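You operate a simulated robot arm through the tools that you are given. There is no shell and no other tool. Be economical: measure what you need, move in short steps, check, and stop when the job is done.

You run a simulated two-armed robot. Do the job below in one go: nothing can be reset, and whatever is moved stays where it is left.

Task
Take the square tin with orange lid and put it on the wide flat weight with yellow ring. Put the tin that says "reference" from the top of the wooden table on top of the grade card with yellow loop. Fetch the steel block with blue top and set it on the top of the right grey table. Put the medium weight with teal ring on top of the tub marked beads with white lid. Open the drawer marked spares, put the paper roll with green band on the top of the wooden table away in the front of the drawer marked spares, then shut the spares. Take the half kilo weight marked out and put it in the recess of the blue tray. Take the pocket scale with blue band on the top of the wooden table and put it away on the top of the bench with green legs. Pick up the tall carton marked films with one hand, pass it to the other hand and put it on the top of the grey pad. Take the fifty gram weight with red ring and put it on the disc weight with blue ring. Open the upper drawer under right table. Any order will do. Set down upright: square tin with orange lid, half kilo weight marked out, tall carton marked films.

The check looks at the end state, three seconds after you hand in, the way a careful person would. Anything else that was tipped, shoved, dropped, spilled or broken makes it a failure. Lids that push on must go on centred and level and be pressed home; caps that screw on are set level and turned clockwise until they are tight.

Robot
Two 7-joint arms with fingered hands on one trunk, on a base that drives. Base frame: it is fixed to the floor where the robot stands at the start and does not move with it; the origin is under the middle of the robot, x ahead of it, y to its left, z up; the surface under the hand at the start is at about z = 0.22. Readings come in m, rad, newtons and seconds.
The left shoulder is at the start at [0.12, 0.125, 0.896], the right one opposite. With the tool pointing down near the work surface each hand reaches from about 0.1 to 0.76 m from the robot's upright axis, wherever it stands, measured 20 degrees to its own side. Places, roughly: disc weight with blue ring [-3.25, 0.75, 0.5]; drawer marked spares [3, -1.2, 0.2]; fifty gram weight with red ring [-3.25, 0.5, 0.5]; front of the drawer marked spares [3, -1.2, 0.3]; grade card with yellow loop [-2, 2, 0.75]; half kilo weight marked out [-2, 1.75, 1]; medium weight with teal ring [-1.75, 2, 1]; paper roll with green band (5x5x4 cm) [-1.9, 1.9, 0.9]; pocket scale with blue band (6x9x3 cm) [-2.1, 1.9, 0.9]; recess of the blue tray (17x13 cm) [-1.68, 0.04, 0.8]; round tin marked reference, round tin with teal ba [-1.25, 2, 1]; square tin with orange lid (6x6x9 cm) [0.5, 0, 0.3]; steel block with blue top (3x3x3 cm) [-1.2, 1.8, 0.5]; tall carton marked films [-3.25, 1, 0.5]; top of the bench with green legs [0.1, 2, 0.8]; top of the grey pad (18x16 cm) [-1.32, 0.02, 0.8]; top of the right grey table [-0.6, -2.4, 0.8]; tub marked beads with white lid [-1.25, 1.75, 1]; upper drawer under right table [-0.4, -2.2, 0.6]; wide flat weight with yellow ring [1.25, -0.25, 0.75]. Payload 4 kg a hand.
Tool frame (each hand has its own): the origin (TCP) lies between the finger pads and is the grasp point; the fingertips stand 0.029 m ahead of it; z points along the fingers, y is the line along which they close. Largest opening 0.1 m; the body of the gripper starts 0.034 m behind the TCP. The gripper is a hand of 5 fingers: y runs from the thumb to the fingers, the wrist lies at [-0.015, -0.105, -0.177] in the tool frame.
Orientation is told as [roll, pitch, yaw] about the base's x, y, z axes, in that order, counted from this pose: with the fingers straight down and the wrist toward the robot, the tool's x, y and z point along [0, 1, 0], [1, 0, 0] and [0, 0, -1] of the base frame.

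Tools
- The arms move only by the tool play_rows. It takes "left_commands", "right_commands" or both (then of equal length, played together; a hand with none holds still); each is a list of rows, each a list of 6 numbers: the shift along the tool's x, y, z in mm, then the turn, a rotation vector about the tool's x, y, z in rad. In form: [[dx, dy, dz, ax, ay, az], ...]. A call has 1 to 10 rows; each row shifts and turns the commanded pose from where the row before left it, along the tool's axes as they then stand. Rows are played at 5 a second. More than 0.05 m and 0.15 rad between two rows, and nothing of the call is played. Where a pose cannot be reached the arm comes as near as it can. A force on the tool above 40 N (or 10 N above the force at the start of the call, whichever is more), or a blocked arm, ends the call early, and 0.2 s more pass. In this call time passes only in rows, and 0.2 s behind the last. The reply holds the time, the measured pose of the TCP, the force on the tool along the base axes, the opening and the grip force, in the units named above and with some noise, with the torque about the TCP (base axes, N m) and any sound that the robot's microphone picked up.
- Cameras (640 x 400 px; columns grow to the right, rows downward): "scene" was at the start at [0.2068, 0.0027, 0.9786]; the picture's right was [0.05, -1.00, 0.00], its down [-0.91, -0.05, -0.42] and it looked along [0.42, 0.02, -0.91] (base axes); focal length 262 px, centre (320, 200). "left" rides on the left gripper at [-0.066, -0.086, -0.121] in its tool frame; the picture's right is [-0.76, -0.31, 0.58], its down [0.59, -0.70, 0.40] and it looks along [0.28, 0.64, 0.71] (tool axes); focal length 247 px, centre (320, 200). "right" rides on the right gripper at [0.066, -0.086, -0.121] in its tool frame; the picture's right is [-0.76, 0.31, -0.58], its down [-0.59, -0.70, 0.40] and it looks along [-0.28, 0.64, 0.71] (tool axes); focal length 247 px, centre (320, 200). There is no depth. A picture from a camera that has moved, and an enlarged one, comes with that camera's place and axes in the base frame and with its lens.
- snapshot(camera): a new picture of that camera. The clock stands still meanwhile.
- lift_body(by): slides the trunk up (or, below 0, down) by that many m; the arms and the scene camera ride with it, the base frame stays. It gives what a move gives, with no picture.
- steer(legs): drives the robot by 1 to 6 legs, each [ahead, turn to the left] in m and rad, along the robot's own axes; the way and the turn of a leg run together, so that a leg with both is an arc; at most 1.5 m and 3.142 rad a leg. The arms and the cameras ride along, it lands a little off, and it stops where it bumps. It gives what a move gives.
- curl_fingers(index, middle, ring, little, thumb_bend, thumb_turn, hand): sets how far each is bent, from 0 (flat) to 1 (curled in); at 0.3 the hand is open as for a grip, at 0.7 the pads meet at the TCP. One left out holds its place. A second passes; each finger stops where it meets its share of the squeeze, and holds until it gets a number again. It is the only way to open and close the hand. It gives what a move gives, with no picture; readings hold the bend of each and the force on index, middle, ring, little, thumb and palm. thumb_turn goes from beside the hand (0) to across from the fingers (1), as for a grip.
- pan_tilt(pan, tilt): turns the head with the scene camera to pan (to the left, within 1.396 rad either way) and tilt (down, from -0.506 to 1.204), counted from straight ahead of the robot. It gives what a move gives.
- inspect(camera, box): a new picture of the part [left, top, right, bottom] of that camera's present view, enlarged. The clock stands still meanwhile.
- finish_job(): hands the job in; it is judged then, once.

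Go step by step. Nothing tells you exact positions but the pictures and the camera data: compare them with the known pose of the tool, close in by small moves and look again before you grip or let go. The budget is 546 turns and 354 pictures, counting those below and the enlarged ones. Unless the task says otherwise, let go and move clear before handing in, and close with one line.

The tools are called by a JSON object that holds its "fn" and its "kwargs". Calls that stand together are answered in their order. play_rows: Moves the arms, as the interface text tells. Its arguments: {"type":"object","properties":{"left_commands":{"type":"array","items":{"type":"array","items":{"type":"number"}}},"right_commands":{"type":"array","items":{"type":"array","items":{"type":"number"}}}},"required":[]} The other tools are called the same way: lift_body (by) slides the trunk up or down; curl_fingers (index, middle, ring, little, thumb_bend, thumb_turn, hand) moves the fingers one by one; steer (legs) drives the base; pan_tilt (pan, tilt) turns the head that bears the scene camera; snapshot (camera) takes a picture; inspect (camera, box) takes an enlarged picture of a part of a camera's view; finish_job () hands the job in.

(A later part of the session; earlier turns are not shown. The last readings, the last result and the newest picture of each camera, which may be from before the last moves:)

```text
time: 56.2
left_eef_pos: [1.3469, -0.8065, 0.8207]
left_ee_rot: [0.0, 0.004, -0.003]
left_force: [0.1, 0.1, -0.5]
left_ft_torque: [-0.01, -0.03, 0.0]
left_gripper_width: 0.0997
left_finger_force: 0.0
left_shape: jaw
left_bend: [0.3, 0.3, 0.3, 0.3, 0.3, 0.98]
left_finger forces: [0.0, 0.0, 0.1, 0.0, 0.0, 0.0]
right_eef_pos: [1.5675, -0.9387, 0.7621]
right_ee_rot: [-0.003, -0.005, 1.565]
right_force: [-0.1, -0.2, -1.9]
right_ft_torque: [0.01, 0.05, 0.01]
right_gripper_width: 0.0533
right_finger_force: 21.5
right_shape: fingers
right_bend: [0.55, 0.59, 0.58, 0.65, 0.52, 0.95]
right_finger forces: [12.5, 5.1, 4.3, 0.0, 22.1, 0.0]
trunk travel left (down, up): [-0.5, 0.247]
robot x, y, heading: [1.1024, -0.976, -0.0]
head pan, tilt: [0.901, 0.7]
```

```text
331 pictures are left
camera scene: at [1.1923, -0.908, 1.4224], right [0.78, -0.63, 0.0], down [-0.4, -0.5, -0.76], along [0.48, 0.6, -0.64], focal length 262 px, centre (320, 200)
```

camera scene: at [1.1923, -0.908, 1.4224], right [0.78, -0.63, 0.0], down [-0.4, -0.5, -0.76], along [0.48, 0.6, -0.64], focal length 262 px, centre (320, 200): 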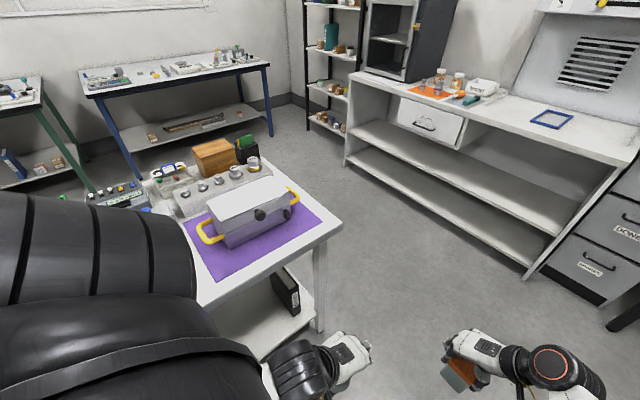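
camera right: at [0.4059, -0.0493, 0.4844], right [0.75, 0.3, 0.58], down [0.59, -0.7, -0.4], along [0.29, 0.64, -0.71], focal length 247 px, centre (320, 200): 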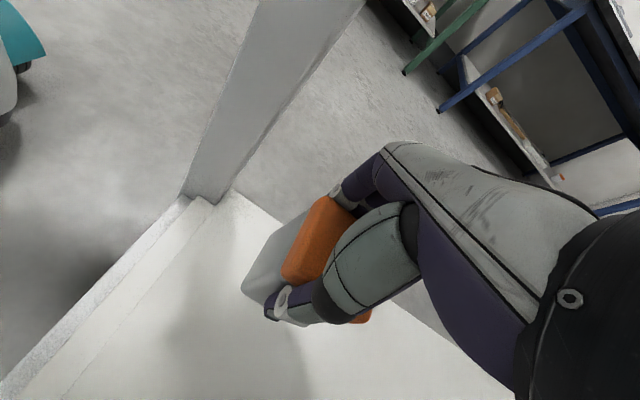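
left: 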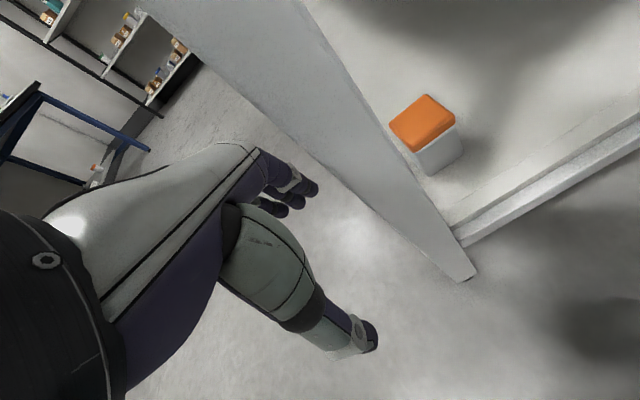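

Before turning toward the table, retract and raise the tin, and tuck the left hand.

{"fn": "lift_body", "kwargs": {"by": 0.2}}

{"fn": "play_rows", "kwargs": {"right_commands": [[35, 0, -30, 0, 0, 0], [35, 0, -30, 0, 0, 0], [35, 0, -30, 0, 0, 0]]}}

{"fn": "steer", "kwargs": {"legs": [[0, 1.571]]}}

{"fn": "pan_tilt", "kwargs": {"pan": 0, "tilt": 0.85}}

{"fn": "snapshot", "kwargs": {"camera": "scene"}}

```text
time: 58.4
left_eef_pos: [1.3472, -0.8056, 1.0205]
left_ee_rot: [0.0, 0.004, -0.006]
left_force: [0.5, 0.5, 0.3]
left_ft_torque: [0.0, 0.0, 0.01]
left_gripper_width: 0.0999
left_finger_force: 0.0
left_shape: jaw
left_bend: [0.3, 0.3, 0.3, 0.3, 0.3, 0.98]
left_finger forces: [0.1, 0.0, 0.0, 0.0, 0.0, 0.0]
right_eef_pos: [1.5684, -0.9382, 0.9622]
right_ee_rot: [-0.003, -0.003, 1.566]
right_force: [1.1, 0.4, -1.1]
right_ft_torque: [0.0, 0.01, 0.0]
right_gripper_width: 0.0531
right_finger_force: 21.4
right_shape: fingers
right_bend: [0.55, 0.59, 0.58, 0.65, 0.52, 0.95]
right_finger forces: [12.5, 5.0, 4.1, 0.0, 22.0, 0.0]
trunk travel left (down, up): [-0.7, 0.047]
robot x, y, heading: [1.1058, -0.9719, -0.004]
head pan, tilt: [0.901, 0.7]
```

```text
time: 59.2
left_eef_pos: [1.3462, -0.8061, 1.022]
left_ee_rot: [0.0, 0.005, -0.006]
left_force: [-0.6, -0.1, -0.2]
left_ft_torque: [0.01, -0.05, -0.01]
left_gripper_width: 0.0999
left_finger_force: 0.1
left_shape: jaw
left_bend: [0.3, 0.3, 0.3, 0.3, 0.3, 0.98]
left_finger forces: [0.0, 0.0, 0.0, 0.0, 0.0, 0.0]
right_eef_pos: [1.4629, -0.9365, 1.0528]
right_ee_rot: [-0.001, -0.003, 1.565]
right_force: [-0.4, -0.4, -0.3]
right_ft_torque: [0.02, -0.01, 0.0]
right_gripper_width: 0.0532
right_finger_force: 21.8
right_shape: fingers
right_bend: [0.55, 0.59, 0.58, 0.65, 0.52, 0.95]
right_finger forces: [12.5, 4.9, 4.3, 0.0, 22.0, 0.1]
trunk travel left (down, up): [-0.7, 0.047]
robot x, y, heading: [1.106, -0.9766, -0.001]
head pan, tilt: [0.901, 0.7]
```

```text
time: 63.6
left_eef_pos: [0.926, -0.7396, 1.0204]
left_ee_rot: [0.0, 0.005, 1.614]
left_force: [-0.4, 0.5, -0.7]
left_ft_torque: [0.0, -0.01, -0.03]
left_gripper_width: 0.0998
left_finger_force: 0.0
left_shape: jaw
left_bend: [0.3, 0.3, 0.3, 0.3, 0.3, 0.98]
left_finger forces: [0.0, 0.1, 0.0, 0.0, 0.0, 0.0]
right_eef_pos: [1.0499, -0.616, 1.0524]
right_ee_rot: [-0.002, -0.001, -3.098]
right_force: [-0.7, 0.5, -1.9]
right_ft_torque: [-0.05, 0.0, 0.0]
right_gripper_width: 0.0532
right_finger_force: 22.1
right_shape: fingers
right_bend: [0.55, 0.59, 0.58, 0.65, 0.52, 0.95]
right_finger forces: [12.5, 5.0, 4.3, 0.0, 21.8, 0.0]
trunk travel left (down, up): [-0.7, 0.047]
robot x, y, heading: [1.1025, -0.9691, 1.616]
head pan, tilt: [0.901, 0.7]
```

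```text
time: 64.8
left_eef_pos: [0.9257, -0.7394, 1.0206]
left_ee_rot: [-0.003, 0.004, 1.614]
left_force: [0.2, 0.1, -0.5]
left_ft_torque: [-0.03, -0.01, -0.02]
left_gripper_width: 0.0998
left_finger_force: 0.0
left_shape: jaw
left_bend: [0.3, 0.3, 0.3, 0.3, 0.3, 0.98]
left_finger forces: [0.0, 0.1, 0.1, 0.0, 0.0, 0.1]
right_eef_pos: [1.0499, -0.6167, 1.0514]
right_ee_rot: [-0.001, -0.002, -3.099]
right_force: [-0.3, -0.4, -1.7]
right_ft_torque: [-0.01, -0.03, -0.01]
right_gripper_width: 0.0531
right_finger_force: 22.0
right_shape: fingers
right_bend: [0.55, 0.59, 0.58, 0.65, 0.52, 0.95]
right_finger forces: [12.4, 5.0, 4.2, 0.1, 21.9, 0.1]
trunk travel left (down, up): [-0.7, 0.047]
robot x, y, heading: [1.1038, -0.9754, 1.611]
head pan, tilt: [0.0, 0.85]
```

```text
330 pictures are left
camera scene: at [1.1009, -0.8695, 1.6107], right [1.0, 0.04, 0.0], down [0.03, -0.75, -0.66], along [-0.03, 0.66, -0.75], focal length 262 px, centre (320, 200)
```

scene: 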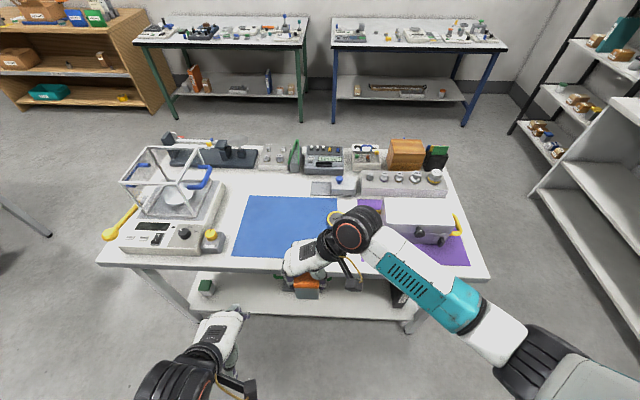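

The flat yellow-ring weight is just visible behind the arm at about (1.13, -0.26). I'll shift the arm right to see it.

{"fn": "play_rows", "kwargs": {"right_commands": [[0, -45, 0, 0, 0, 0], [0, -45, 0, 0, 0, 0], [0, -45, 0, 0, 0, 0]]}}

{"fn": "inspect", "kwargs": {"camera": "scene", "box": [220, 140, 480, 300]}}

```text
time: 65.6
left_eef_pos: [0.9272, -0.7418, 1.022]
left_ee_rot: [0.002, 0.004, 1.615]
left_force: [0.6, -0.5, 0.0]
left_ft_torque: [0.03, 0.02, -0.04]
left_gripper_width: 0.0998
left_finger_force: 0.1
left_shape: jaw
left_bend: [0.3, 0.3, 0.3, 0.3, 0.3, 0.98]
left_finger forces: [0.0, 0.0, 0.0, 0.0, 0.0, 0.0]
right_eef_pos: [1.1881, -0.614, 1.0508]
right_ee_rot: [-0.003, -0.004, -3.099]
right_force: [-0.4, 0.2, -0.6]
right_ft_torque: [-0.01, 0.07, -0.02]
right_gripper_width: 0.0529
right_finger_force: 21.8
right_shape: fingers
right_bend: [0.55, 0.59, 0.58, 0.65, 0.52, 0.95]
right_finger forces: [12.5, 5.1, 4.1, 0.1, 22.1, 0.1]
trunk travel left (down, up): [-0.7, 0.047]
robot x, y, heading: [1.1056, -0.9759, 1.612]
head pan, tilt: [0.0, 0.85]
```

```text
2.46 times, centred on (350, 220) of scene
camera zoom: at [1.1029, -0.8697, 1.6107], right [1.0, 0.04, 0.0], down [0.03, -0.75, -0.66], along [-0.03, 0.66, -0.75], focal length 646 px, centre (246, 151)
```

zoom: 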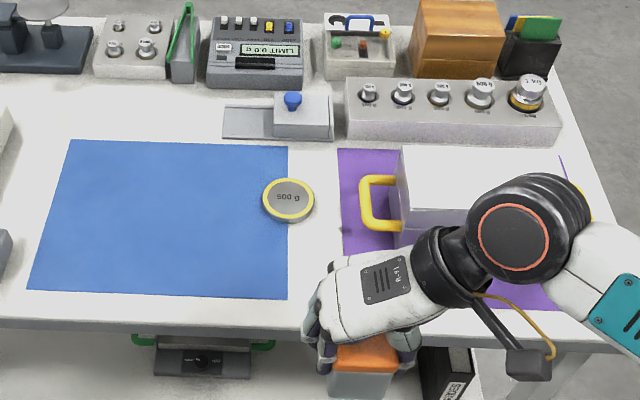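

The weight (marked 500 g) is at about (1.139, -0.275), diameter ≈8 cm. I'll turn the hand so the wrist faces me, then advance.

{"fn": "play_rows", "kwargs": {"right_commands": [[0, 0, 0, 0, 0, 0.15], [0, 0, 0, 0, 0, 0.15], [0, 0, 0, 0, 0, 0.15], [0, 0, 0, 0, 0, 0.15], [0, 0, 0, 0, 0, 0.15], [0, 0, 0, 0, 0, 0.15], [0, 0, 0, 0, 0, 0.15], [0, 0, 0, 0, 0, 0.15], [0, 0, 0, 0, 0, 0.15], [0, 0, 0, 0, 0, 0.15]]}}

{"fn": "steer", "kwargs": {"legs": [[0.12, 0]]}}

{"fn": "snapshot", "kwargs": {"camera": "scene"}}

{"fn": "snapshot", "kwargs": {"camera": "right"}}

```text
time: 67.8
left_eef_pos: [0.9252, -0.74, 1.0213]
left_ee_rot: [-0.001, 0.003, 1.614]
left_force: [-0.2, 0.2, -0.2]
left_ft_torque: [0.0, -0.01, -0.03]
left_gripper_width: 0.0998
left_finger_force: 0.0
left_shape: jaw
left_bend: [0.3, 0.3, 0.3, 0.3, 0.3, 0.98]
left_finger forces: [0.0, 0.1, 0.0, 0.0, 0.0, 0.0]
right_eef_pos: [1.1843, -0.6107, 1.0522]
right_ee_rot: [0.002, -0.002, 1.683]
right_force: [0.2, -0.6, -1.5]
right_ft_torque: [0.05, 0.02, 0.01]
right_gripper_width: 0.0531
right_finger_force: 21.5
right_shape: fingers
right_bend: [0.55, 0.59, 0.59, 0.65, 0.52, 0.95]
right_finger forces: [12.5, 4.8, 4.1, 0.0, 21.7, 0.0]
trunk travel left (down, up): [-0.7, 0.047]
robot x, y, heading: [1.1044, -0.9709, 1.617]
head pan, tilt: [0.0, 0.85]
```

```text
time: 69.0
left_eef_pos: [0.9187, -0.6232, 1.0206]
left_ee_rot: [0.0, 0.003, 1.62]
left_force: [-1.0, -0.2, 0.1]
left_ft_torque: [-0.02, 0.0, 0.0]
left_gripper_width: 0.0999
left_finger_force: 0.1
left_shape: jaw
left_bend: [0.3, 0.3, 0.3, 0.3, 0.3, 0.98]
left_finger forces: [0.1, 0.0, 0.0, 0.0, 0.1, 0.0]
right_eef_pos: [1.1785, -0.4911, 1.0522]
right_ee_rot: [0.002, -0.001, 1.692]
right_force: [0.5, 0.0, -1.0]
right_ft_torque: [0.02, 0.0, 0.0]
right_gripper_width: 0.0528
right_finger_force: 21.9
right_shape: fingers
right_bend: [0.55, 0.59, 0.59, 0.65, 0.52, 0.95]
right_finger forces: [12.5, 4.9, 4.2, 0.0, 21.9, 0.0]
trunk travel left (down, up): [-0.7, 0.047]
robot x, y, heading: [1.0997, -0.8571, 1.622]
head pan, tilt: [0.0, 0.85]
```

```text
328 pictures are left
camera scene: at [1.0949, -0.7508, 1.6106], right [1.0, 0.05, 0.0], down [0.04, -0.75, -0.66], along [-0.03, 0.66, -0.75], focal length 262 px, centre (320, 200)
```

scene: 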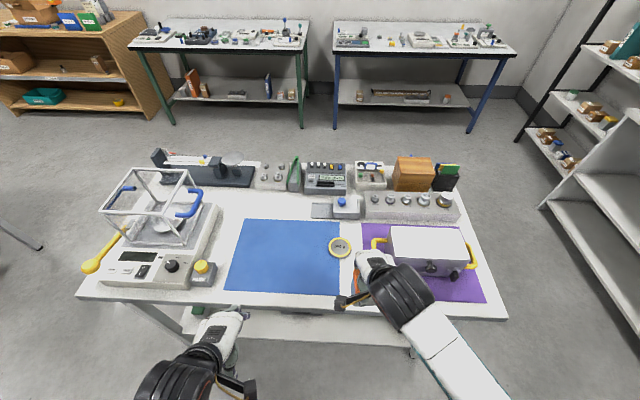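

```text
327 pictures are left
camera right: at [1.1232, -0.586, 1.1727], right [0.72, 0.39, 0.58], down [0.67, -0.63, -0.4], along [0.2, 0.67, -0.71], focal length 247 px, centre (320, 200)
```

right: 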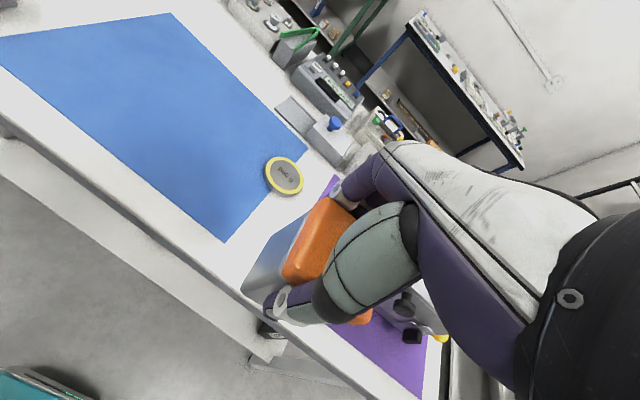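

Weight confirmed at (1.138, -0.278). I'll look closely at how the tin sits in the hand.

{"fn": "inspect", "kwargs": {"camera": "right", "box": [220, 150, 420, 340]}}

```text
2.11 times, centred on (320, 245) of right
camera zoom: at [1.1232, -0.586, 1.1727], right [0.72, 0.39, 0.58], down [0.67, -0.63, -0.4], along [0.2, 0.67, -0.71], focal length 520 px, centre (320, 105)
```

zoom: 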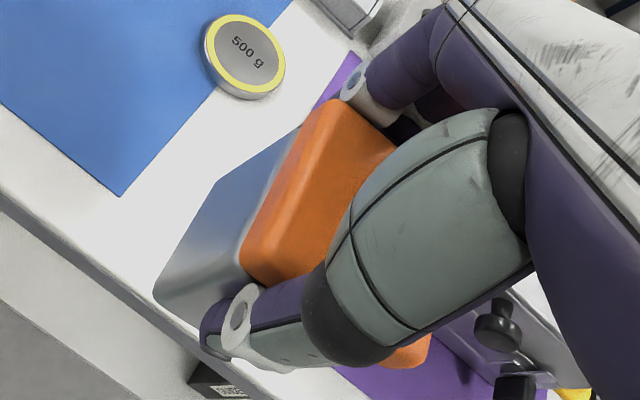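

Tin centre in tool frame ≈ (-10, -6) mm. Move over the weight.

{"fn": "play_rows", "kwargs": {"right_commands": [[5, 44.5, 0, 0, 0, 0], [5, 44.5, 0, 0, 0, 0], [5, 44.5, 0, 0, 0, 0], [5, 44.5, 0, 0, 0, 0], [5, 44.5, 0, 0, 0, 0], [0, 0, 40, 0, 0, 0], [0, 0, 40, 0, 0, 0]]}}

{"fn": "snapshot", "kwargs": {"camera": "scene"}}

{"fn": "inspect", "kwargs": {"camera": "right", "box": [180, 140, 420, 360]}}

```text
time: 70.7
left_eef_pos: [0.9186, -0.6218, 1.0201]
left_ee_rot: [0.0, 0.006, 1.62]
left_force: [-0.1, -0.2, 0.0]
left_ft_torque: [-0.06, -0.02, -0.02]
left_gripper_width: 0.0998
left_finger_force: 0.1
left_shape: jaw
left_bend: [0.3, 0.3, 0.3, 0.3, 0.3, 0.98]
left_finger forces: [0.0, 0.0, 0.0, 0.0, 0.1, 0.0]
right_eef_pos: [1.1235, -0.2757, 0.9738]
right_ee_rot: [0.002, -0.001, 1.692]
right_force: [0.1, -0.4, -1.6]
right_ft_torque: [0.05, 0.02, 0.03]
right_gripper_width: 0.0531
right_finger_force: 21.6
right_shape: fingers
right_bend: [0.56, 0.59, 0.59, 0.65, 0.52, 0.95]
right_finger forces: [12.3, 4.9, 4.1, 0.1, 21.3, 0.0]
trunk travel left (down, up): [-0.7, 0.047]
robot x, y, heading: [1.1003, -0.8538, 1.619]
head pan, tilt: [0.0, 0.85]
```

```text
325 pictures are left
camera scene: at [1.0943, -0.7503, 1.6106], right [1.0, 0.05, 0.0], down [0.04, -0.75, -0.66], along [-0.03, 0.66, -0.75], focal length 262 px, centre (320, 200)
```

scene: 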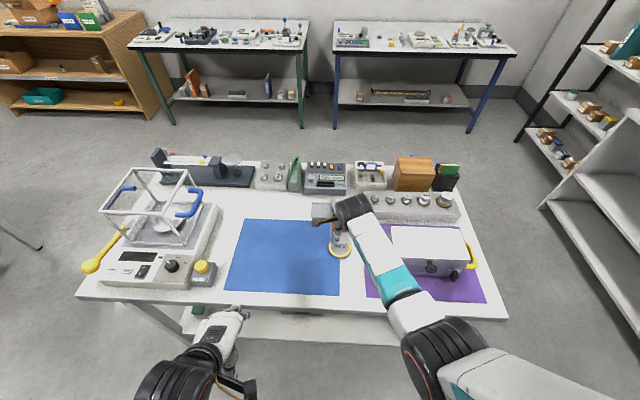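

```text
1.82 times, centred on (300, 250) of right
camera zoom: at [1.0704, -0.3702, 1.0953], right [0.72, 0.39, 0.58], down [0.67, -0.63, -0.4], along [0.2, 0.67, -0.71], focal length 449 px, centre (356, 109)
```

zoom: 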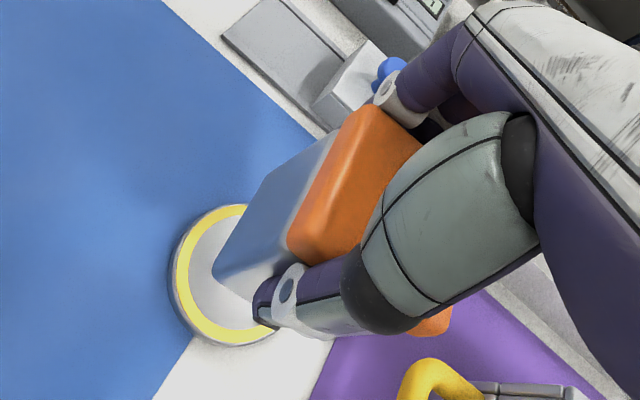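

{"fn": "play_rows", "kwargs": {"right_commands": [[-4, 1.5, 0, 0, 0, 0], [0, 0, 20, 0, 0, 0], [0, 0, 20, 0, 0, 0], [0, 0, 10, 0, 0, 0]]}}

{"fn": "inspect", "kwargs": {"camera": "right", "box": [180, 140, 420, 360]}}

{"fn": "inspect", "kwargs": {"camera": "scene", "box": [270, 170, 430, 290]}}

```text
time: 71.7
left_eef_pos: [0.9188, -0.6237, 1.0209]
left_ee_rot: [0.001, 0.003, 1.621]
left_force: [0.6, 0.5, 0.2]
left_ft_torque: [0.0, -0.04, 0.03]
left_gripper_width: 0.1
left_finger_force: 0.0
left_shape: jaw
left_bend: [0.3, 0.3, 0.3, 0.3, 0.3, 0.98]
left_finger forces: [0.0, 0.0, 0.0, 0.0, 0.1, 0.2]
right_eef_pos: [1.1307, -0.2717, 0.9219]
right_ee_rot: [0.004, -0.001, 1.691]
right_force: [1.0, -0.4, -2.1]
right_ft_torque: [0.02, -0.04, 0.01]
right_gripper_width: 0.0529
right_finger_force: 20.9
right_shape: fingers
right_bend: [0.56, 0.59, 0.59, 0.65, 0.52, 0.95]
right_finger forces: [12.1, 4.7, 4.1, 0.1, 21.2, 0.0]
trunk travel left (down, up): [-0.7, 0.047]
robot x, y, heading: [1.0977, -0.8582, 1.621]
head pan, tilt: [0.0, 0.85]
```

```text
1.82 times, centred on (300, 250) of right
camera zoom: at [1.0763, -0.3663, 1.0434], right [0.72, 0.39, 0.58], down [0.67, -0.63, -0.4], along [0.2, 0.67, -0.71], focal length 449 px, centre (356, 109)
```

zoom: 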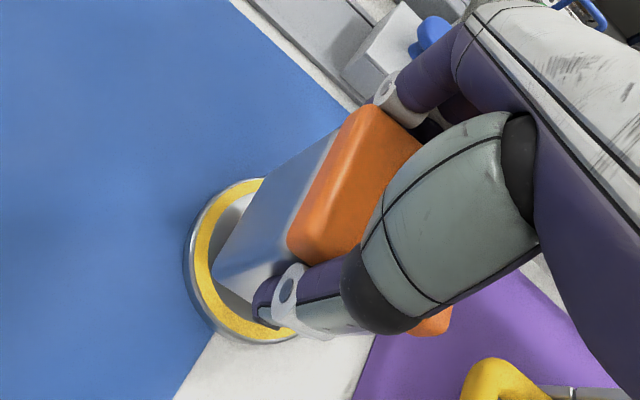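

```text
3.33 times, centred on (350, 230) of scene
camera zoom: at [1.0949, -0.7511, 1.6106], right [1.0, 0.05, 0.0], down [0.04, -0.75, -0.66], along [-0.03, 0.66, -0.75], focal length 874 px, centre (220, 100)
```

zoom: 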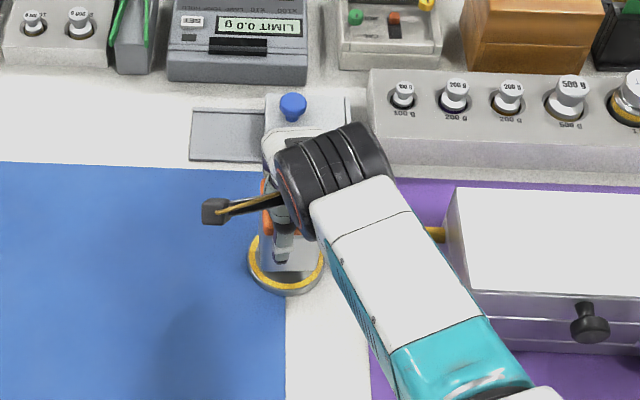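

{"fn": "play_rows", "kwargs": {"right_commands": [[4.5, -4.5, 0, 0, 0, 0], [0, 0, 8, 0, 0, 0], [0, 0, 4, 0, 0, 0]]}}

{"fn": "inspect", "kwargs": {"camera": "right", "box": [180, 140, 420, 360]}}

{"fn": "inspect", "kwargs": {"camera": "scene", "box": [310, 210, 390, 270]}}

```text
time: 72.5
left_eef_pos: [0.919, -0.6236, 1.0223]
left_ee_rot: [0.0, 0.004, 1.62]
left_force: [0.8, 0.7, 0.0]
left_ft_torque: [0.01, -0.01, -0.01]
left_gripper_width: 0.0999
left_finger_force: 0.1
left_shape: jaw
left_bend: [0.3, 0.3, 0.3, 0.3, 0.3, 0.98]
left_finger forces: [0.1, 0.0, 0.1, 0.1, 0.0, 0.0]
right_eef_pos: [1.1261, -0.2759, 0.9112]
right_ee_rot: [0.001, -0.001, 1.691]
right_force: [-0.7, -0.5, -1.6]
right_ft_torque: [0.01, 0.04, 0.0]
right_gripper_width: 0.0528
right_finger_force: 21.0
right_shape: fingers
right_bend: [0.56, 0.59, 0.59, 0.65, 0.52, 0.95]
right_finger forces: [12.2, 4.8, 4.1, 0.1, 21.2, 0.0]
trunk travel left (down, up): [-0.7, 0.047]
robot x, y, heading: [1.0978, -0.8587, 1.613]
head pan, tilt: [0.0, 0.85]
```

```text
1.82 times, centred on (300, 250) of right
camera zoom: at [1.072, -0.3715, 1.031], right [0.72, 0.39, 0.58], down [0.67, -0.63, -0.4], along [0.2, 0.67, -0.71], focal length 449 px, centre (356, 109)
```

zoom: 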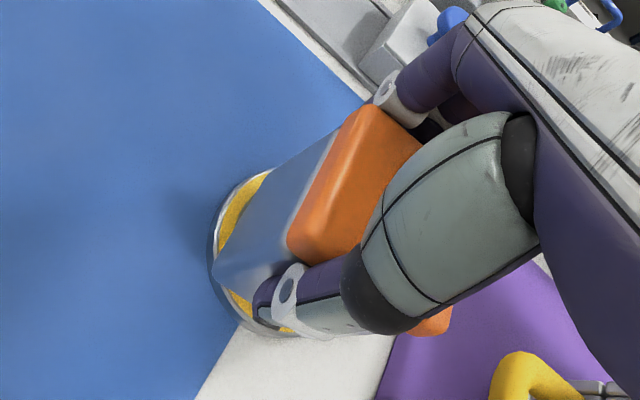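

```text
6.67 times, centred on (350, 240) of scene
camera zoom: at [1.0948, -0.7514, 1.6107], right [1.0, 0.05, 0.0], down [0.04, -0.75, -0.66], along [-0.03, 0.66, -0.75], focal length 1749 px, centre (120, -67)
```

zoom: 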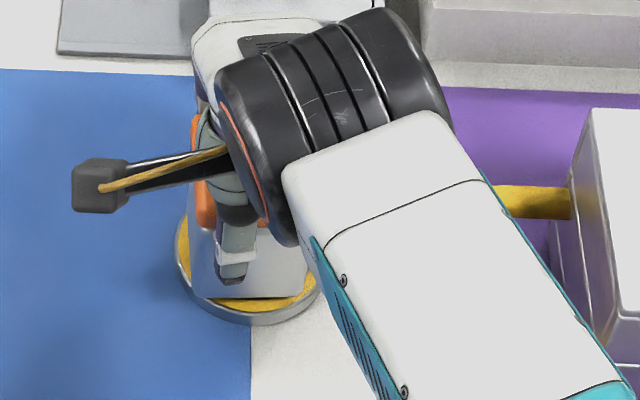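

{"fn": "play_rows", "kwargs": {"right_commands": [[0, 0, 3, 0, 0, 0], [0, 0, 3, 0, 0, 0]]}}

{"fn": "inspect", "kwargs": {"camera": "scene", "box": [310, 210, 390, 270]}}

{"fn": "inspect", "kwargs": {"camera": "right", "box": [180, 140, 420, 360]}}

```text
time: 73.0
left_eef_pos: [0.9188, -0.6223, 1.0223]
left_ee_rot: [0.0, 0.003, 1.62]
left_force: [0.6, -0.5, -0.2]
left_ft_torque: [-0.03, -0.03, -0.04]
left_gripper_width: 0.0998
left_finger_force: 0.1
left_shape: jaw
left_bend: [0.3, 0.3, 0.3, 0.3, 0.3, 0.98]
left_finger forces: [0.1, 0.0, 0.0, 0.1, 0.0, 0.1]
right_eef_pos: [1.1248, -0.2768, 0.9038]
right_ee_rot: [0.003, -0.001, 1.69]
right_force: [0.8, -0.1, -0.7]
right_ft_torque: [0.0, 0.01, 0.01]
right_gripper_width: 0.053
right_finger_force: 21.2
right_shape: fingers
right_bend: [0.56, 0.59, 0.59, 0.65, 0.52, 0.95]
right_finger forces: [12.2, 4.7, 4.1, 0.2, 21.3, 0.0]
trunk travel left (down, up): [-0.7, 0.047]
robot x, y, heading: [1.0986, -0.8564, 1.62]
head pan, tilt: [0.0, 0.85]
```

```text
6.67 times, centred on (350, 240) of scene
camera zoom: at [1.0948, -0.7512, 1.6106], right [1.0, 0.05, 0.0], down [0.04, -0.75, -0.66], along [-0.03, 0.66, -0.75], focal length 1749 px, centre (120, -67)
```

zoom: 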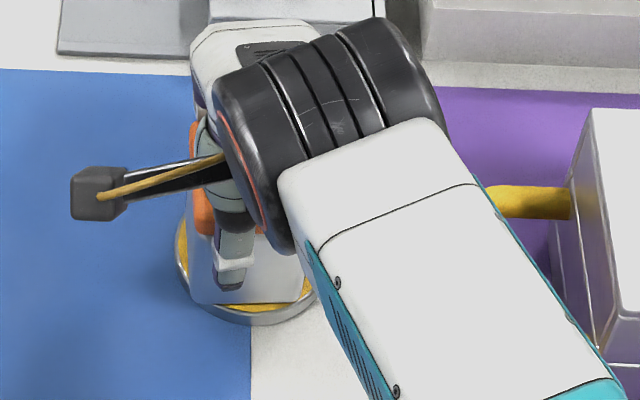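

```text
1.82 times, centred on (300, 250) of right
camera zoom: at [1.0714, -0.3713, 1.0252], right [0.72, 0.39, 0.58], down [0.67, -0.63, -0.4], along [0.2, 0.67, -0.71], focal length 449 px, centre (356, 109)
```

zoom: 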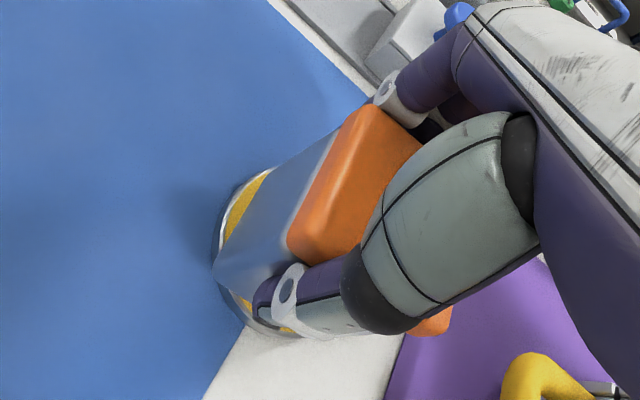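

The tin is centred in x but slightly near in y; shift 4 mm away and lower to contact.

{"fn": "play_rows", "kwargs": {"right_commands": [[0, 4, 0, 0, 0, 0], [0, 0, 3, 0, 0, 0], [0, 0, 3, 0, 0, 0]]}}

{"fn": "inspect", "kwargs": {"camera": "scene", "box": [310, 210, 390, 270]}}

```text
time: 73.8
left_eef_pos: [0.9187, -0.6242, 1.0219]
left_ee_rot: [0.001, 0.003, 1.619]
left_force: [-0.4, 0.1, -0.5]
left_ft_torque: [-0.01, 0.0, 0.01]
left_gripper_width: 0.0999
left_finger_force: 0.1
left_shape: jaw
left_bend: [0.3, 0.3, 0.3, 0.3, 0.3, 0.98]
left_finger forces: [0.1, 0.0, 0.0, 0.0, 0.1, 0.0]
right_eef_pos: [1.1246, -0.2727, 0.9012]
right_ee_rot: [0.004, -0.008, 1.691]
right_force: [-0.4, -3.1, 14.4]
right_ft_torque: [-0.04, -0.16, -0.05]
right_gripper_width: 0.0529
right_finger_force: 22.4
right_shape: fingers
right_bend: [0.56, 0.6, 0.6, 0.65, 0.52, 0.95]
right_finger forces: [11.7, 4.5, 4.1, 0.0, 23.5, 0.0]
trunk travel left (down, up): [-0.7, 0.047]
robot x, y, heading: [1.0987, -0.853, 1.622]
head pan, tilt: [0.0, 0.85]
```

```text
6.67 times, centred on (350, 240) of scene
camera zoom: at [1.0948, -0.7535, 1.611], right [1.0, 0.05, 0.0], down [0.04, -0.75, -0.66], along [-0.03, 0.66, -0.75], focal length 1749 px, centre (120, -67)
```

zoom: 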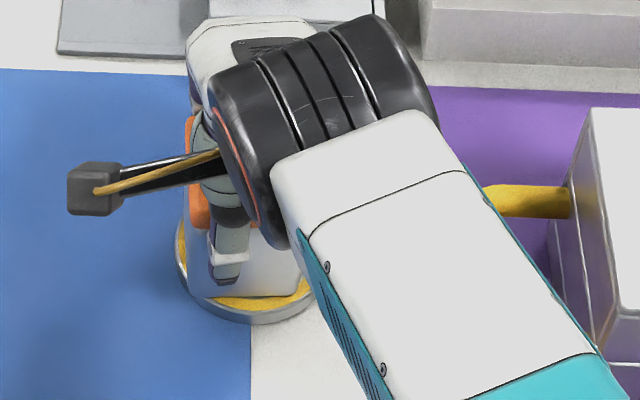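

Contact and centred. Open the hand gently.

{"fn": "curl_fingers", "kwargs": {"hand": "right", "index": 0.47, "middle": 0.47, "ring": 0.47, "little": 0.47, "thumb_bend": 0.47}}

{"fn": "curl_fingers", "kwargs": {"hand": "right", "index": 0.25, "middle": 0.25, "ring": 0.25, "little": 0.25, "thumb_bend": 0.25}}

{"fn": "inspect", "kwargs": {"camera": "right", "box": [180, 140, 420, 360]}}

```text
time: 74.8
left_eef_pos: [0.9199, -0.6234, 1.0198]
left_ee_rot: [0.001, 0.005, 1.62]
left_force: [0.8, 0.1, 0.2]
left_ft_torque: [0.0, -0.01, 0.01]
left_gripper_width: 0.0998
left_finger_force: 0.1
left_shape: jaw
left_bend: [0.3, 0.3, 0.3, 0.3, 0.3, 0.98]
left_finger forces: [0.0, 0.0, 0.1, 0.0, 0.0, 0.0]
right_eef_pos: [1.1259, -0.2728, 0.8971]
right_ee_rot: [0.003, -0.003, 1.69]
right_force: [0.0, 0.2, -0.7]
right_ft_torque: [-0.02, 0.0, 0.03]
right_gripper_width: 0.0606
right_finger_force: 1.5
right_shape: fingers
right_bend: [0.47, 0.47, 0.47, 0.47, 0.46, 0.97]
right_finger forces: [1.2, 0.0, 0.1, 0.0, 1.4, 0.0]
trunk travel left (down, up): [-0.7, 0.047]
robot x, y, heading: [1.0992, -0.8555, 1.625]
head pan, tilt: [0.0, 0.85]
```

```text
time: 75.8
left_eef_pos: [0.9196, -0.6231, 1.0217]
left_ee_rot: [-0.001, 0.004, 1.62]
left_force: [0.9, -0.9, 0.3]
left_ft_torque: [-0.02, 0.01, -0.04]
left_gripper_width: 0.0998
left_finger_force: 0.1
left_shape: jaw
left_bend: [0.3, 0.3, 0.3, 0.3, 0.3, 0.98]
left_finger forces: [0.0, 0.0, 0.0, 0.0, 0.1, 0.0]
right_eef_pos: [1.1254, -0.2732, 0.898]
right_ee_rot: [0.003, -0.001, 1.69]
right_force: [0.5, -0.6, -0.7]
right_ft_torque: [-0.02, -0.01, 0.03]
right_gripper_width: 0.1075
right_finger_force: 0.0
right_shape: fingers
right_bend: [0.25, 0.25, 0.25, 0.25, 0.25, 0.97]
right_finger forces: [0.0, 0.2, 0.0, 0.1, 0.0, 0.0]
trunk travel left (down, up): [-0.7, 0.047]
robot x, y, heading: [1.1018, -0.8563, 1.622]
head pan, tilt: [0.0, 0.85]
```

```text
1.82 times, centred on (300, 250) of right
camera zoom: at [1.0703, -0.3677, 1.0191], right [0.72, 0.39, 0.58], down [0.67, -0.63, -0.4], along [0.2, 0.67, -0.71], focal length 449 px, centre (356, 109)
```

zoom: 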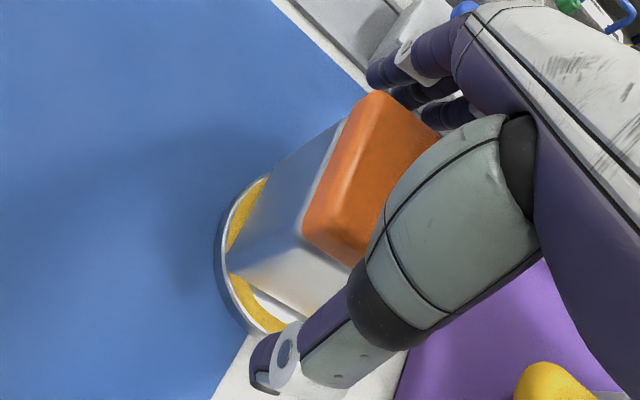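

Released and standing centred on the weight. Now raise straight up and look.

{"fn": "play_rows", "kwargs": {"right_commands": [[0, 0, -25, 0, 0, 0], [0, 0, -40, 0, 0, 0], [0, 0, -40, 0, 0, 0], [0, -40, -20, 0, 0, 0], [0, -45, 0, 0, 0, 0], [0, -45, 0, 0, 0, 0], [0, -45, 0, 0, 0, 0]]}}

{"fn": "inspect", "kwargs": {"camera": "scene", "box": [290, 190, 390, 265]}}

```text
time: 77.5
left_eef_pos: [0.9184, -0.6245, 1.0217]
left_ee_rot: [0.001, 0.003, 1.62]
left_force: [0.2, 0.2, 0.3]
left_ft_torque: [0.0, -0.03, 0.02]
left_gripper_width: 0.0998
left_finger_force: 0.1
left_shape: jaw
left_bend: [0.3, 0.3, 0.3, 0.3, 0.3, 0.98]
left_finger forces: [0.0, 0.0, 0.0, 0.0, 0.0, 0.0]
right_eef_pos: [1.1476, -0.45, 1.0254]
right_ee_rot: [0.001, -0.002, 1.692]
right_force: [0.0, -0.2, 0.2]
right_ft_torque: [0.01, -0.01, -0.01]
right_gripper_width: 0.1072
right_finger_force: 0.1
right_shape: fingers
right_bend: [0.25, 0.25, 0.25, 0.25, 0.25, 0.98]
right_finger forces: [0.0, 0.0, 0.0, 0.0, 0.0, 0.0]
trunk travel left (down, up): [-0.7, 0.047]
robot x, y, heading: [1.1024, -0.8558, 1.623]
head pan, tilt: [0.0, 0.85]
```

```text
5.33 times, centred on (340, 228) of scene
camera zoom: at [1.0952, -0.7533, 1.6108], right [1.0, 0.05, 0.0], down [0.04, -0.75, -0.66], along [-0.03, 0.66, -0.75], focal length 1399 px, centre (213, 53)
```

zoom: 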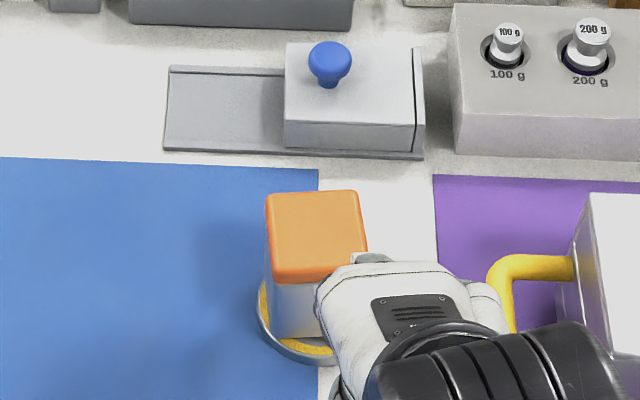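

The tin is in place. Next, drive to the wooden table: back off, west, north through the gap, and then look.

{"fn": "steer", "kwargs": {"legs": [[-0.25, 0], [0, 1.52], [1.35, 0], [0, -1.571], [1.5, 0], [0.5, 0]]}}

{"fn": "pan_tilt", "kwargs": {"pan": 0.9, "tilt": 0.55}}

{"fn": "snapshot", "kwargs": {"camera": "scene"}}

```text
time: 102.9
left_eef_pos: [-0.3725, 1.1253, 1.0219]
left_ee_rot: [0.0, 0.005, 1.574]
left_force: [0.6, 0.0, 0.0]
left_ft_torque: [0.0, 0.01, -0.03]
left_gripper_width: 0.0998
left_finger_force: 0.1
left_shape: jaw
left_bend: [0.3, 0.3, 0.3, 0.3, 0.3, 0.98]
left_finger forces: [0.0, 0.1, 0.0, 0.1, 0.0, 0.0]
right_eef_pos: [-0.1379, 1.2899, 1.0231]
right_ee_rot: [0.003, -0.002, 1.646]
right_force: [0.1, 0.8, 0.2]
right_ft_torque: [0.01, 0.02, 0.0]
right_gripper_width: 0.1074
right_finger_force: 0.1
right_shape: fingers
right_bend: [0.25, 0.25, 0.25, 0.25, 0.25, 0.98]
right_finger forces: [0.1, 0.0, 0.0, 0.1, 0.0, 0.0]
trunk travel left (down, up): [-0.7, 0.047]
robot x, y, heading: [-0.2051, 0.8856, 1.576]
head pan, tilt: [0.0, 0.85]
```

```text
time: 104.1
left_eef_pos: [-0.3726, 1.1267, 1.022]
left_ee_rot: [-0.002, 0.003, 1.575]
left_force: [-0.4, 0.2, 0.8]
left_ft_torque: [-0.03, -0.03, -0.01]
left_gripper_width: 0.0999
left_finger_force: 0.0
left_shape: jaw
left_bend: [0.3, 0.3, 0.3, 0.3, 0.3, 0.98]
left_finger forces: [0.1, 0.1, 0.0, 0.0, 0.0, 0.0]
right_eef_pos: [-0.1377, 1.2896, 1.0239]
right_ee_rot: [0.003, -0.001, 1.645]
right_force: [-0.5, -0.1, 0.5]
right_ft_torque: [-0.02, -0.03, 0.0]
right_gripper_width: 0.1077
right_finger_force: 0.2
right_shape: fingers
right_bend: [0.25, 0.25, 0.25, 0.25, 0.25, 0.98]
right_finger forces: [0.0, 0.0, 0.0, 0.0, 0.0, 0.1]
trunk travel left (down, up): [-0.7, 0.047]
robot x, y, heading: [-0.2074, 0.8856, 1.569]
head pan, tilt: [0.901, 0.55]
```

```text
314 pictures are left
camera scene: at [-0.2736, 0.967, 1.6361], right [0.62, 0.79, 0.0], down [0.41, -0.32, -0.85], along [-0.67, 0.53, -0.52], focal length 262 px, centre (320, 200)
```

scene: 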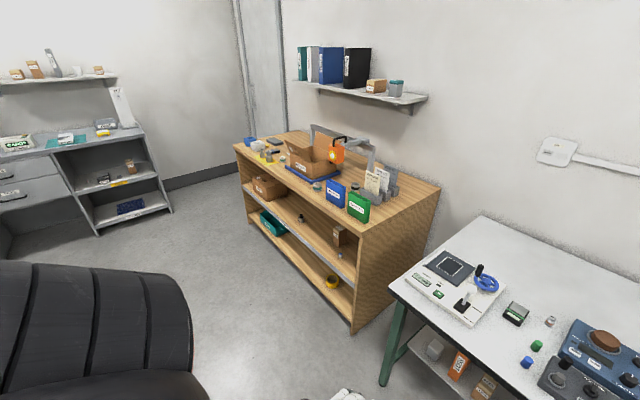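

The wooden table's front edge is y≈1.75, x from -2.44 to -0.94. Drive to in front of it and view its top.

{"fn": "steer", "kwargs": {"legs": [[0.1, 0], [0, 1.571], [1.4, 0], [0, -1.571]]}}

{"fn": "pan_tilt", "kwargs": {"pan": 0.0, "tilt": 0.65}}

{"fn": "snapshot", "kwargs": {"camera": "scene"}}

{"fn": "inspect", "kwargs": {"camera": "scene", "box": [120, 40, 360, 190]}}

{"fn": "inspect", "kwargs": {"camera": "scene", "box": [320, 40, 560, 190]}}

```text
time: 119.6
left_eef_pos: [-1.7515, 1.1843, 1.0205]
left_ee_rot: [0.001, 0.004, 1.599]
left_force: [0.0, -0.6, -0.6]
left_ft_torque: [0.0, -0.02, -0.02]
left_gripper_width: 0.1001
left_finger_force: 0.1
left_shape: jaw
left_bend: [0.3, 0.3, 0.3, 0.3, 0.3, 0.98]
left_finger forces: [0.0, 0.0, 0.0, 0.0, 0.0, 0.1]
right_eef_pos: [-1.5202, 1.3539, 1.0242]
right_ee_rot: [0.002, -0.002, 1.67]
right_force: [1.4, -0.7, -1.4]
right_ft_torque: [0.02, -0.02, -0.04]
right_gripper_width: 0.1074
right_finger_force: 0.1
right_shape: fingers
right_bend: [0.25, 0.25, 0.25, 0.25, 0.25, 0.98]
right_finger forces: [0.1, 0.0, 0.1, 0.0, 0.0, 0.0]
trunk travel left (down, up): [-0.7, 0.047]
robot x, y, heading: [-1.5792, 0.9448, 1.599]
head pan, tilt: [0.901, 0.55]
```

```text
time: 120.8
left_eef_pos: [-1.7524, 1.1843, 1.0216]
left_ee_rot: [-0.002, 0.004, 1.6]
left_force: [-0.3, 0.6, 0.6]
left_ft_torque: [-0.01, -0.02, 0.05]
left_gripper_width: 0.0999
left_finger_force: 0.0
left_shape: jaw
left_bend: [0.3, 0.3, 0.3, 0.3, 0.3, 0.98]
left_finger forces: [0.1, 0.0, 0.1, 0.1, 0.1, 0.1]
right_eef_pos: [-1.5205, 1.3542, 1.0245]
right_ee_rot: [0.003, -0.001, 1.67]
right_force: [0.6, -0.5, 0.2]
right_ft_torque: [-0.01, -0.03, 0.01]
right_gripper_width: 0.1074
right_finger_force: 0.1
right_shape: fingers
right_bend: [0.25, 0.25, 0.25, 0.25, 0.25, 0.98]
right_finger forces: [0.0, 0.0, 0.0, 0.0, 0.0, 0.0]
trunk travel left (down, up): [-0.7, 0.047]
robot x, y, heading: [-1.5751, 0.9471, 1.597]
head pan, tilt: [0.0, 0.649]
```

```text
313 pictures are left
camera scene: at [-1.579, 1.0603, 1.6273], right [1.0, 0.03, 0.0], down [0.02, -0.6, -0.8], along [-0.02, 0.8, -0.6], focal length 262 px, centre (320, 200)
```

scene: 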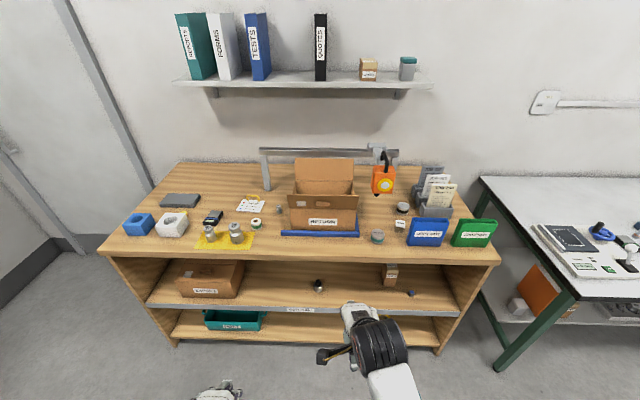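

```text
2.67 times, centred on (240, 115) of scene
camera zoom: at [-1.579, 1.0603, 1.6273], right [1.0, 0.03, 0.0], down [0.02, -0.6, -0.8], along [-0.02, 0.8, -0.6], focal length 700 px, centre (533, 427)
```

zoom: 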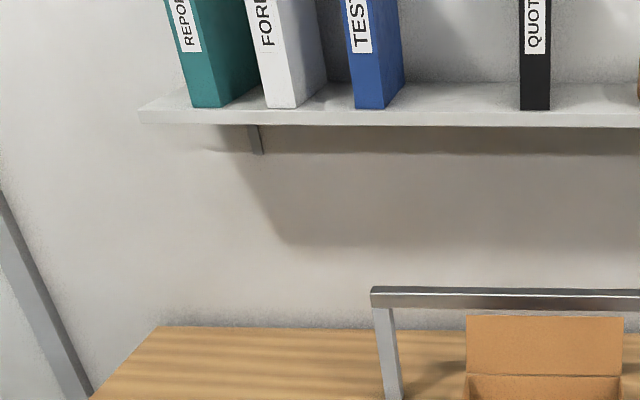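

```text
2.67 times, centred on (440, 115) of scene
camera zoom: at [-1.579, 1.0603, 1.6273], right [1.0, 0.03, 0.0], down [0.02, -0.6, -0.8], along [-0.02, 0.8, -0.6], focal length 700 px, centre (0, 427)
```

zoom: 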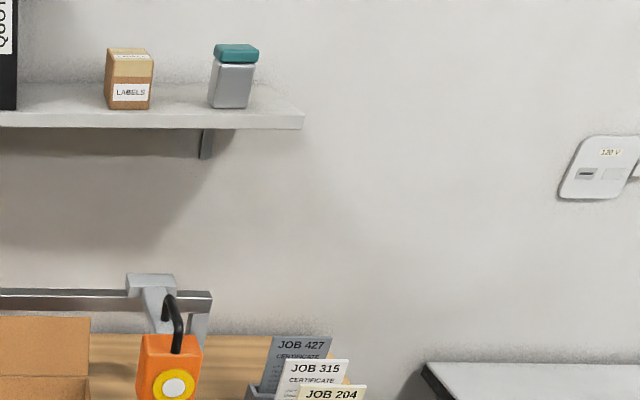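

Now zoom on the table-top items properly.

{"fn": "inspect", "kwargs": {"camera": "scene", "box": [110, 170, 290, 275]}}

{"fn": "inspect", "kwargs": {"camera": "scene", "box": [270, 150, 510, 300]}}

```text
3.56 times, centred on (200, 222) of scene
camera zoom: at [-1.579, 1.0603, 1.6273], right [1.0, 0.03, 0.0], down [0.02, -0.6, -0.8], along [-0.02, 0.8, -0.6], focal length 933 px, centre (747, 120)
```

zoom: 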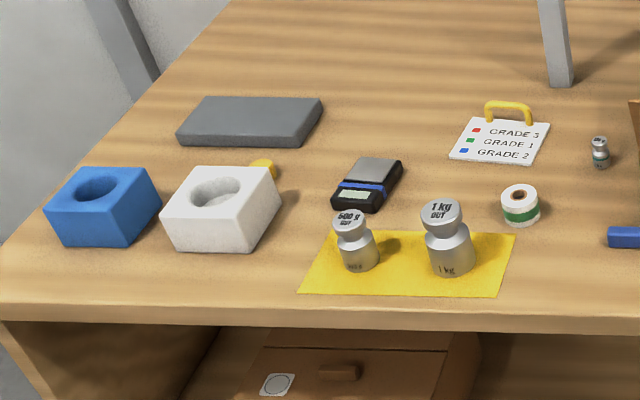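

```text
2.67 times, centred on (390, 225) of scene
camera zoom: at [-1.579, 1.0603, 1.6273], right [1.0, 0.03, 0.0], down [0.02, -0.6, -0.8], along [-0.02, 0.8, -0.6], focal length 700 px, centre (133, 133)
```

zoom: 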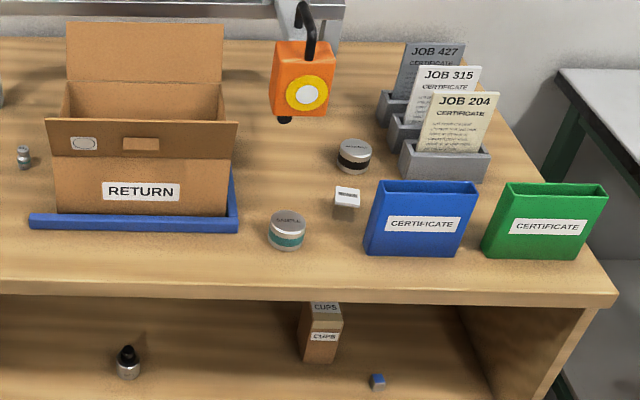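

{"fn": "inspect", "kwargs": {"camera": "scene", "box": [360, 190, 430, 250]}}

```text
6.67 times, centred on (395, 220) of scene
camera zoom: at [-1.579, 1.0603, 1.6273], right [1.0, 0.03, 0.0], down [0.02, -0.6, -0.8], along [-0.02, 0.8, -0.6], focal length 1749 px, centre (-180, 67)
```

zoom: 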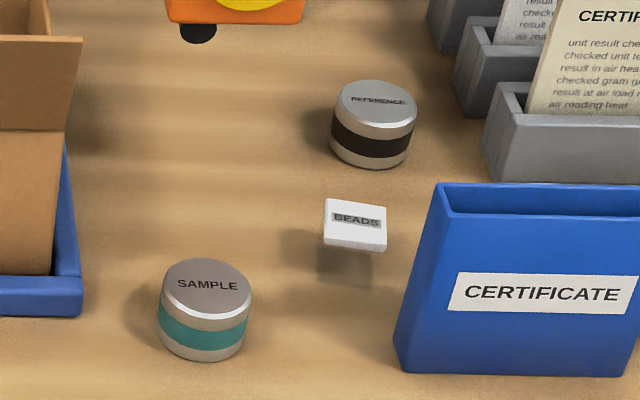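

Items identified: the "REFERENCE" tin has the black band at ≈(-1.22, 2.01); the beads tub ≈(-1.27, 1.88); the teal weight ≈(-1.79, 1.99). I'll drive nearer to pick the reference tin.

{"fn": "steer", "kwargs": {"legs": [[0, -0.6], [0.4, 0], [0, 0.58]]}}

{"fn": "pan_tilt", "kwargs": {"pan": -0.2, "tilt": 0.85}}

{"fn": "snapshot", "kwargs": {"camera": "scene"}}

```text
time: 126.5
left_eef_pos: [-1.5511, 1.5237, 1.0199]
left_ee_rot: [0.0, 0.004, 1.601]
left_force: [0.5, -0.8, -0.1]
left_ft_torque: [-0.05, 0.0, -0.03]
left_gripper_width: 0.0998
left_finger_force: 0.0
left_shape: jaw
left_bend: [0.3, 0.3, 0.3, 0.3, 0.3, 0.98]
left_finger forces: [0.0, 0.1, 0.0, 0.0, 0.0, 0.0]
right_eef_pos: [-1.3201, 1.6941, 1.0249]
right_ee_rot: [0.001, -0.003, 1.675]
right_force: [-0.1, 0.0, -0.2]
right_ft_torque: [0.01, 0.01, -0.02]
right_gripper_width: 0.1076
right_finger_force: 0.1
right_shape: fingers
right_bend: [0.25, 0.25, 0.25, 0.25, 0.25, 0.98]
right_finger forces: [0.0, 0.1, 0.1, 0.1, 0.0, 0.0]
trunk travel left (down, up): [-0.7, 0.047]
robot x, y, heading: [-1.374, 1.2881, 1.608]
head pan, tilt: [0.0, 0.649]
```

```text
time: 127.2
left_eef_pos: [-1.5494, 1.5233, 1.0207]
left_ee_rot: [0.0, 0.004, 1.603]
left_force: [-0.2, 0.3, -0.7]
left_ft_torque: [0.03, 0.01, -0.01]
left_gripper_width: 0.0996
left_finger_force: 0.1
left_shape: jaw
left_bend: [0.3, 0.3, 0.3, 0.3, 0.3, 0.98]
left_finger forces: [0.1, 0.0, 0.1, 0.0, 0.0, 0.0]
right_eef_pos: [-1.3195, 1.6938, 1.0234]
right_ee_rot: [0.003, -0.003, 1.676]
right_force: [-0.2, 0.4, 0.0]
right_ft_torque: [-0.02, -0.02, 0.01]
right_gripper_width: 0.1075
right_finger_force: 0.1
right_shape: fingers
right_bend: [0.25, 0.25, 0.25, 0.25, 0.25, 0.98]
right_finger forces: [0.0, 0.0, 0.0, 0.0, 0.1, 0.0]
trunk travel left (down, up): [-0.7, 0.047]
robot x, y, heading: [-1.3739, 1.2845, 1.603]
head pan, tilt: [-0.201, 0.85]
```

```text
307 pictures are left
camera scene: at [-1.3611, 1.3906, 1.6107], right [0.99, -0.17, 0.0], down [-0.12, -0.74, -0.66], along [0.11, 0.65, -0.75], focal length 262 px, centre (320, 200)
```

scene: 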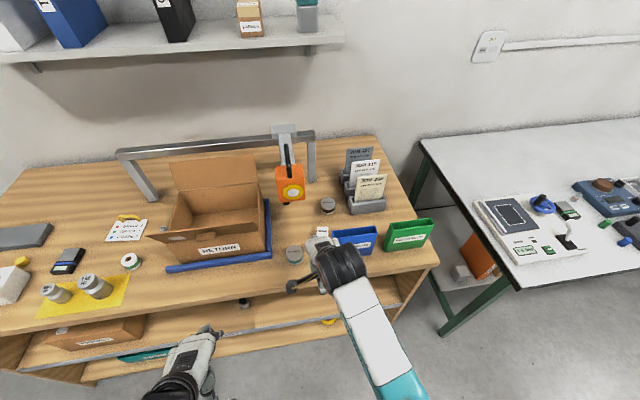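

{"fn": "steer", "kwargs": {"legs": [[0.06, 0]]}}

{"fn": "play_rows", "kwargs": {"right_commands": [[0, 0, -40, 0, 0, 0], [0, 0, -40, 0, 0, 0]]}}

{"fn": "inspect", "kwargs": {"camera": "scene", "box": [260, 150, 420, 270]}}

```text
time: 128.2
left_eef_pos: [-1.5511, 1.5766, 1.0213]
left_ee_rot: [0.0, 0.004, 1.6]
left_force: [0.8, 0.0, -0.3]
left_ft_torque: [0.02, -0.02, 0.01]
left_gripper_width: 0.0999
left_finger_force: 0.0
left_shape: jaw
left_bend: [0.3, 0.3, 0.3, 0.3, 0.3, 0.98]
left_finger forces: [0.1, 0.0, 0.0, 0.0, 0.0, 0.0]
right_eef_pos: [-1.3219, 1.7468, 1.0253]
right_ee_rot: [0.001, -0.004, 1.673]
right_force: [-0.3, -0.1, 0.3]
right_ft_torque: [0.02, -0.03, 0.01]
right_gripper_width: 0.1074
right_finger_force: 0.0
right_shape: fingers
right_bend: [0.25, 0.25, 0.25, 0.25, 0.25, 0.98]
right_finger forces: [0.0, 0.0, 0.0, 0.0, 0.0, 0.0]
trunk travel left (down, up): [-0.7, 0.047]
robot x, y, heading: [-1.3742, 1.3409, 1.606]
head pan, tilt: [-0.201, 0.85]
```

```text
time: 128.8
left_eef_pos: [-1.5524, 1.5787, 1.0217]
left_ee_rot: [0.0, 0.005, 1.601]
left_force: [-0.3, 0.0, -0.3]
left_ft_torque: [-0.02, 0.03, 0.05]
left_gripper_width: 0.0998
left_finger_force: 0.1
left_shape: jaw
left_bend: [0.3, 0.3, 0.3, 0.3, 0.3, 0.98]
left_finger forces: [0.0, 0.0, 0.1, 0.0, 0.0, 0.0]
right_eef_pos: [-1.321, 1.7496, 1.1056]
right_ee_rot: [0.006, 0.001, 1.675]
right_force: [-0.2, -0.4, 0.3]
right_ft_torque: [0.01, 0.02, 0.0]
right_gripper_width: 0.1077
right_finger_force: 0.1
right_shape: fingers
right_bend: [0.25, 0.25, 0.25, 0.25, 0.25, 0.98]
right_finger forces: [0.0, 0.1, 0.1, 0.0, 0.0, 0.1]
trunk travel left (down, up): [-0.7, 0.047]
robot x, y, heading: [-1.3748, 1.3415, 1.606]
head pan, tilt: [-0.201, 0.85]
```

```text
3.33 times, centred on (340, 210) of scene
camera zoom: at [-1.363, 1.4469, 1.6106], right [0.99, -0.17, 0.0], down [-0.12, -0.74, -0.66], along [0.11, 0.65, -0.75], focal length 874 px, centre (253, 167)
```

zoom: 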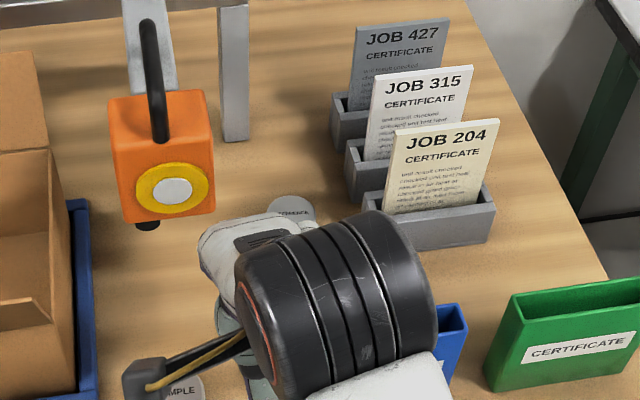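

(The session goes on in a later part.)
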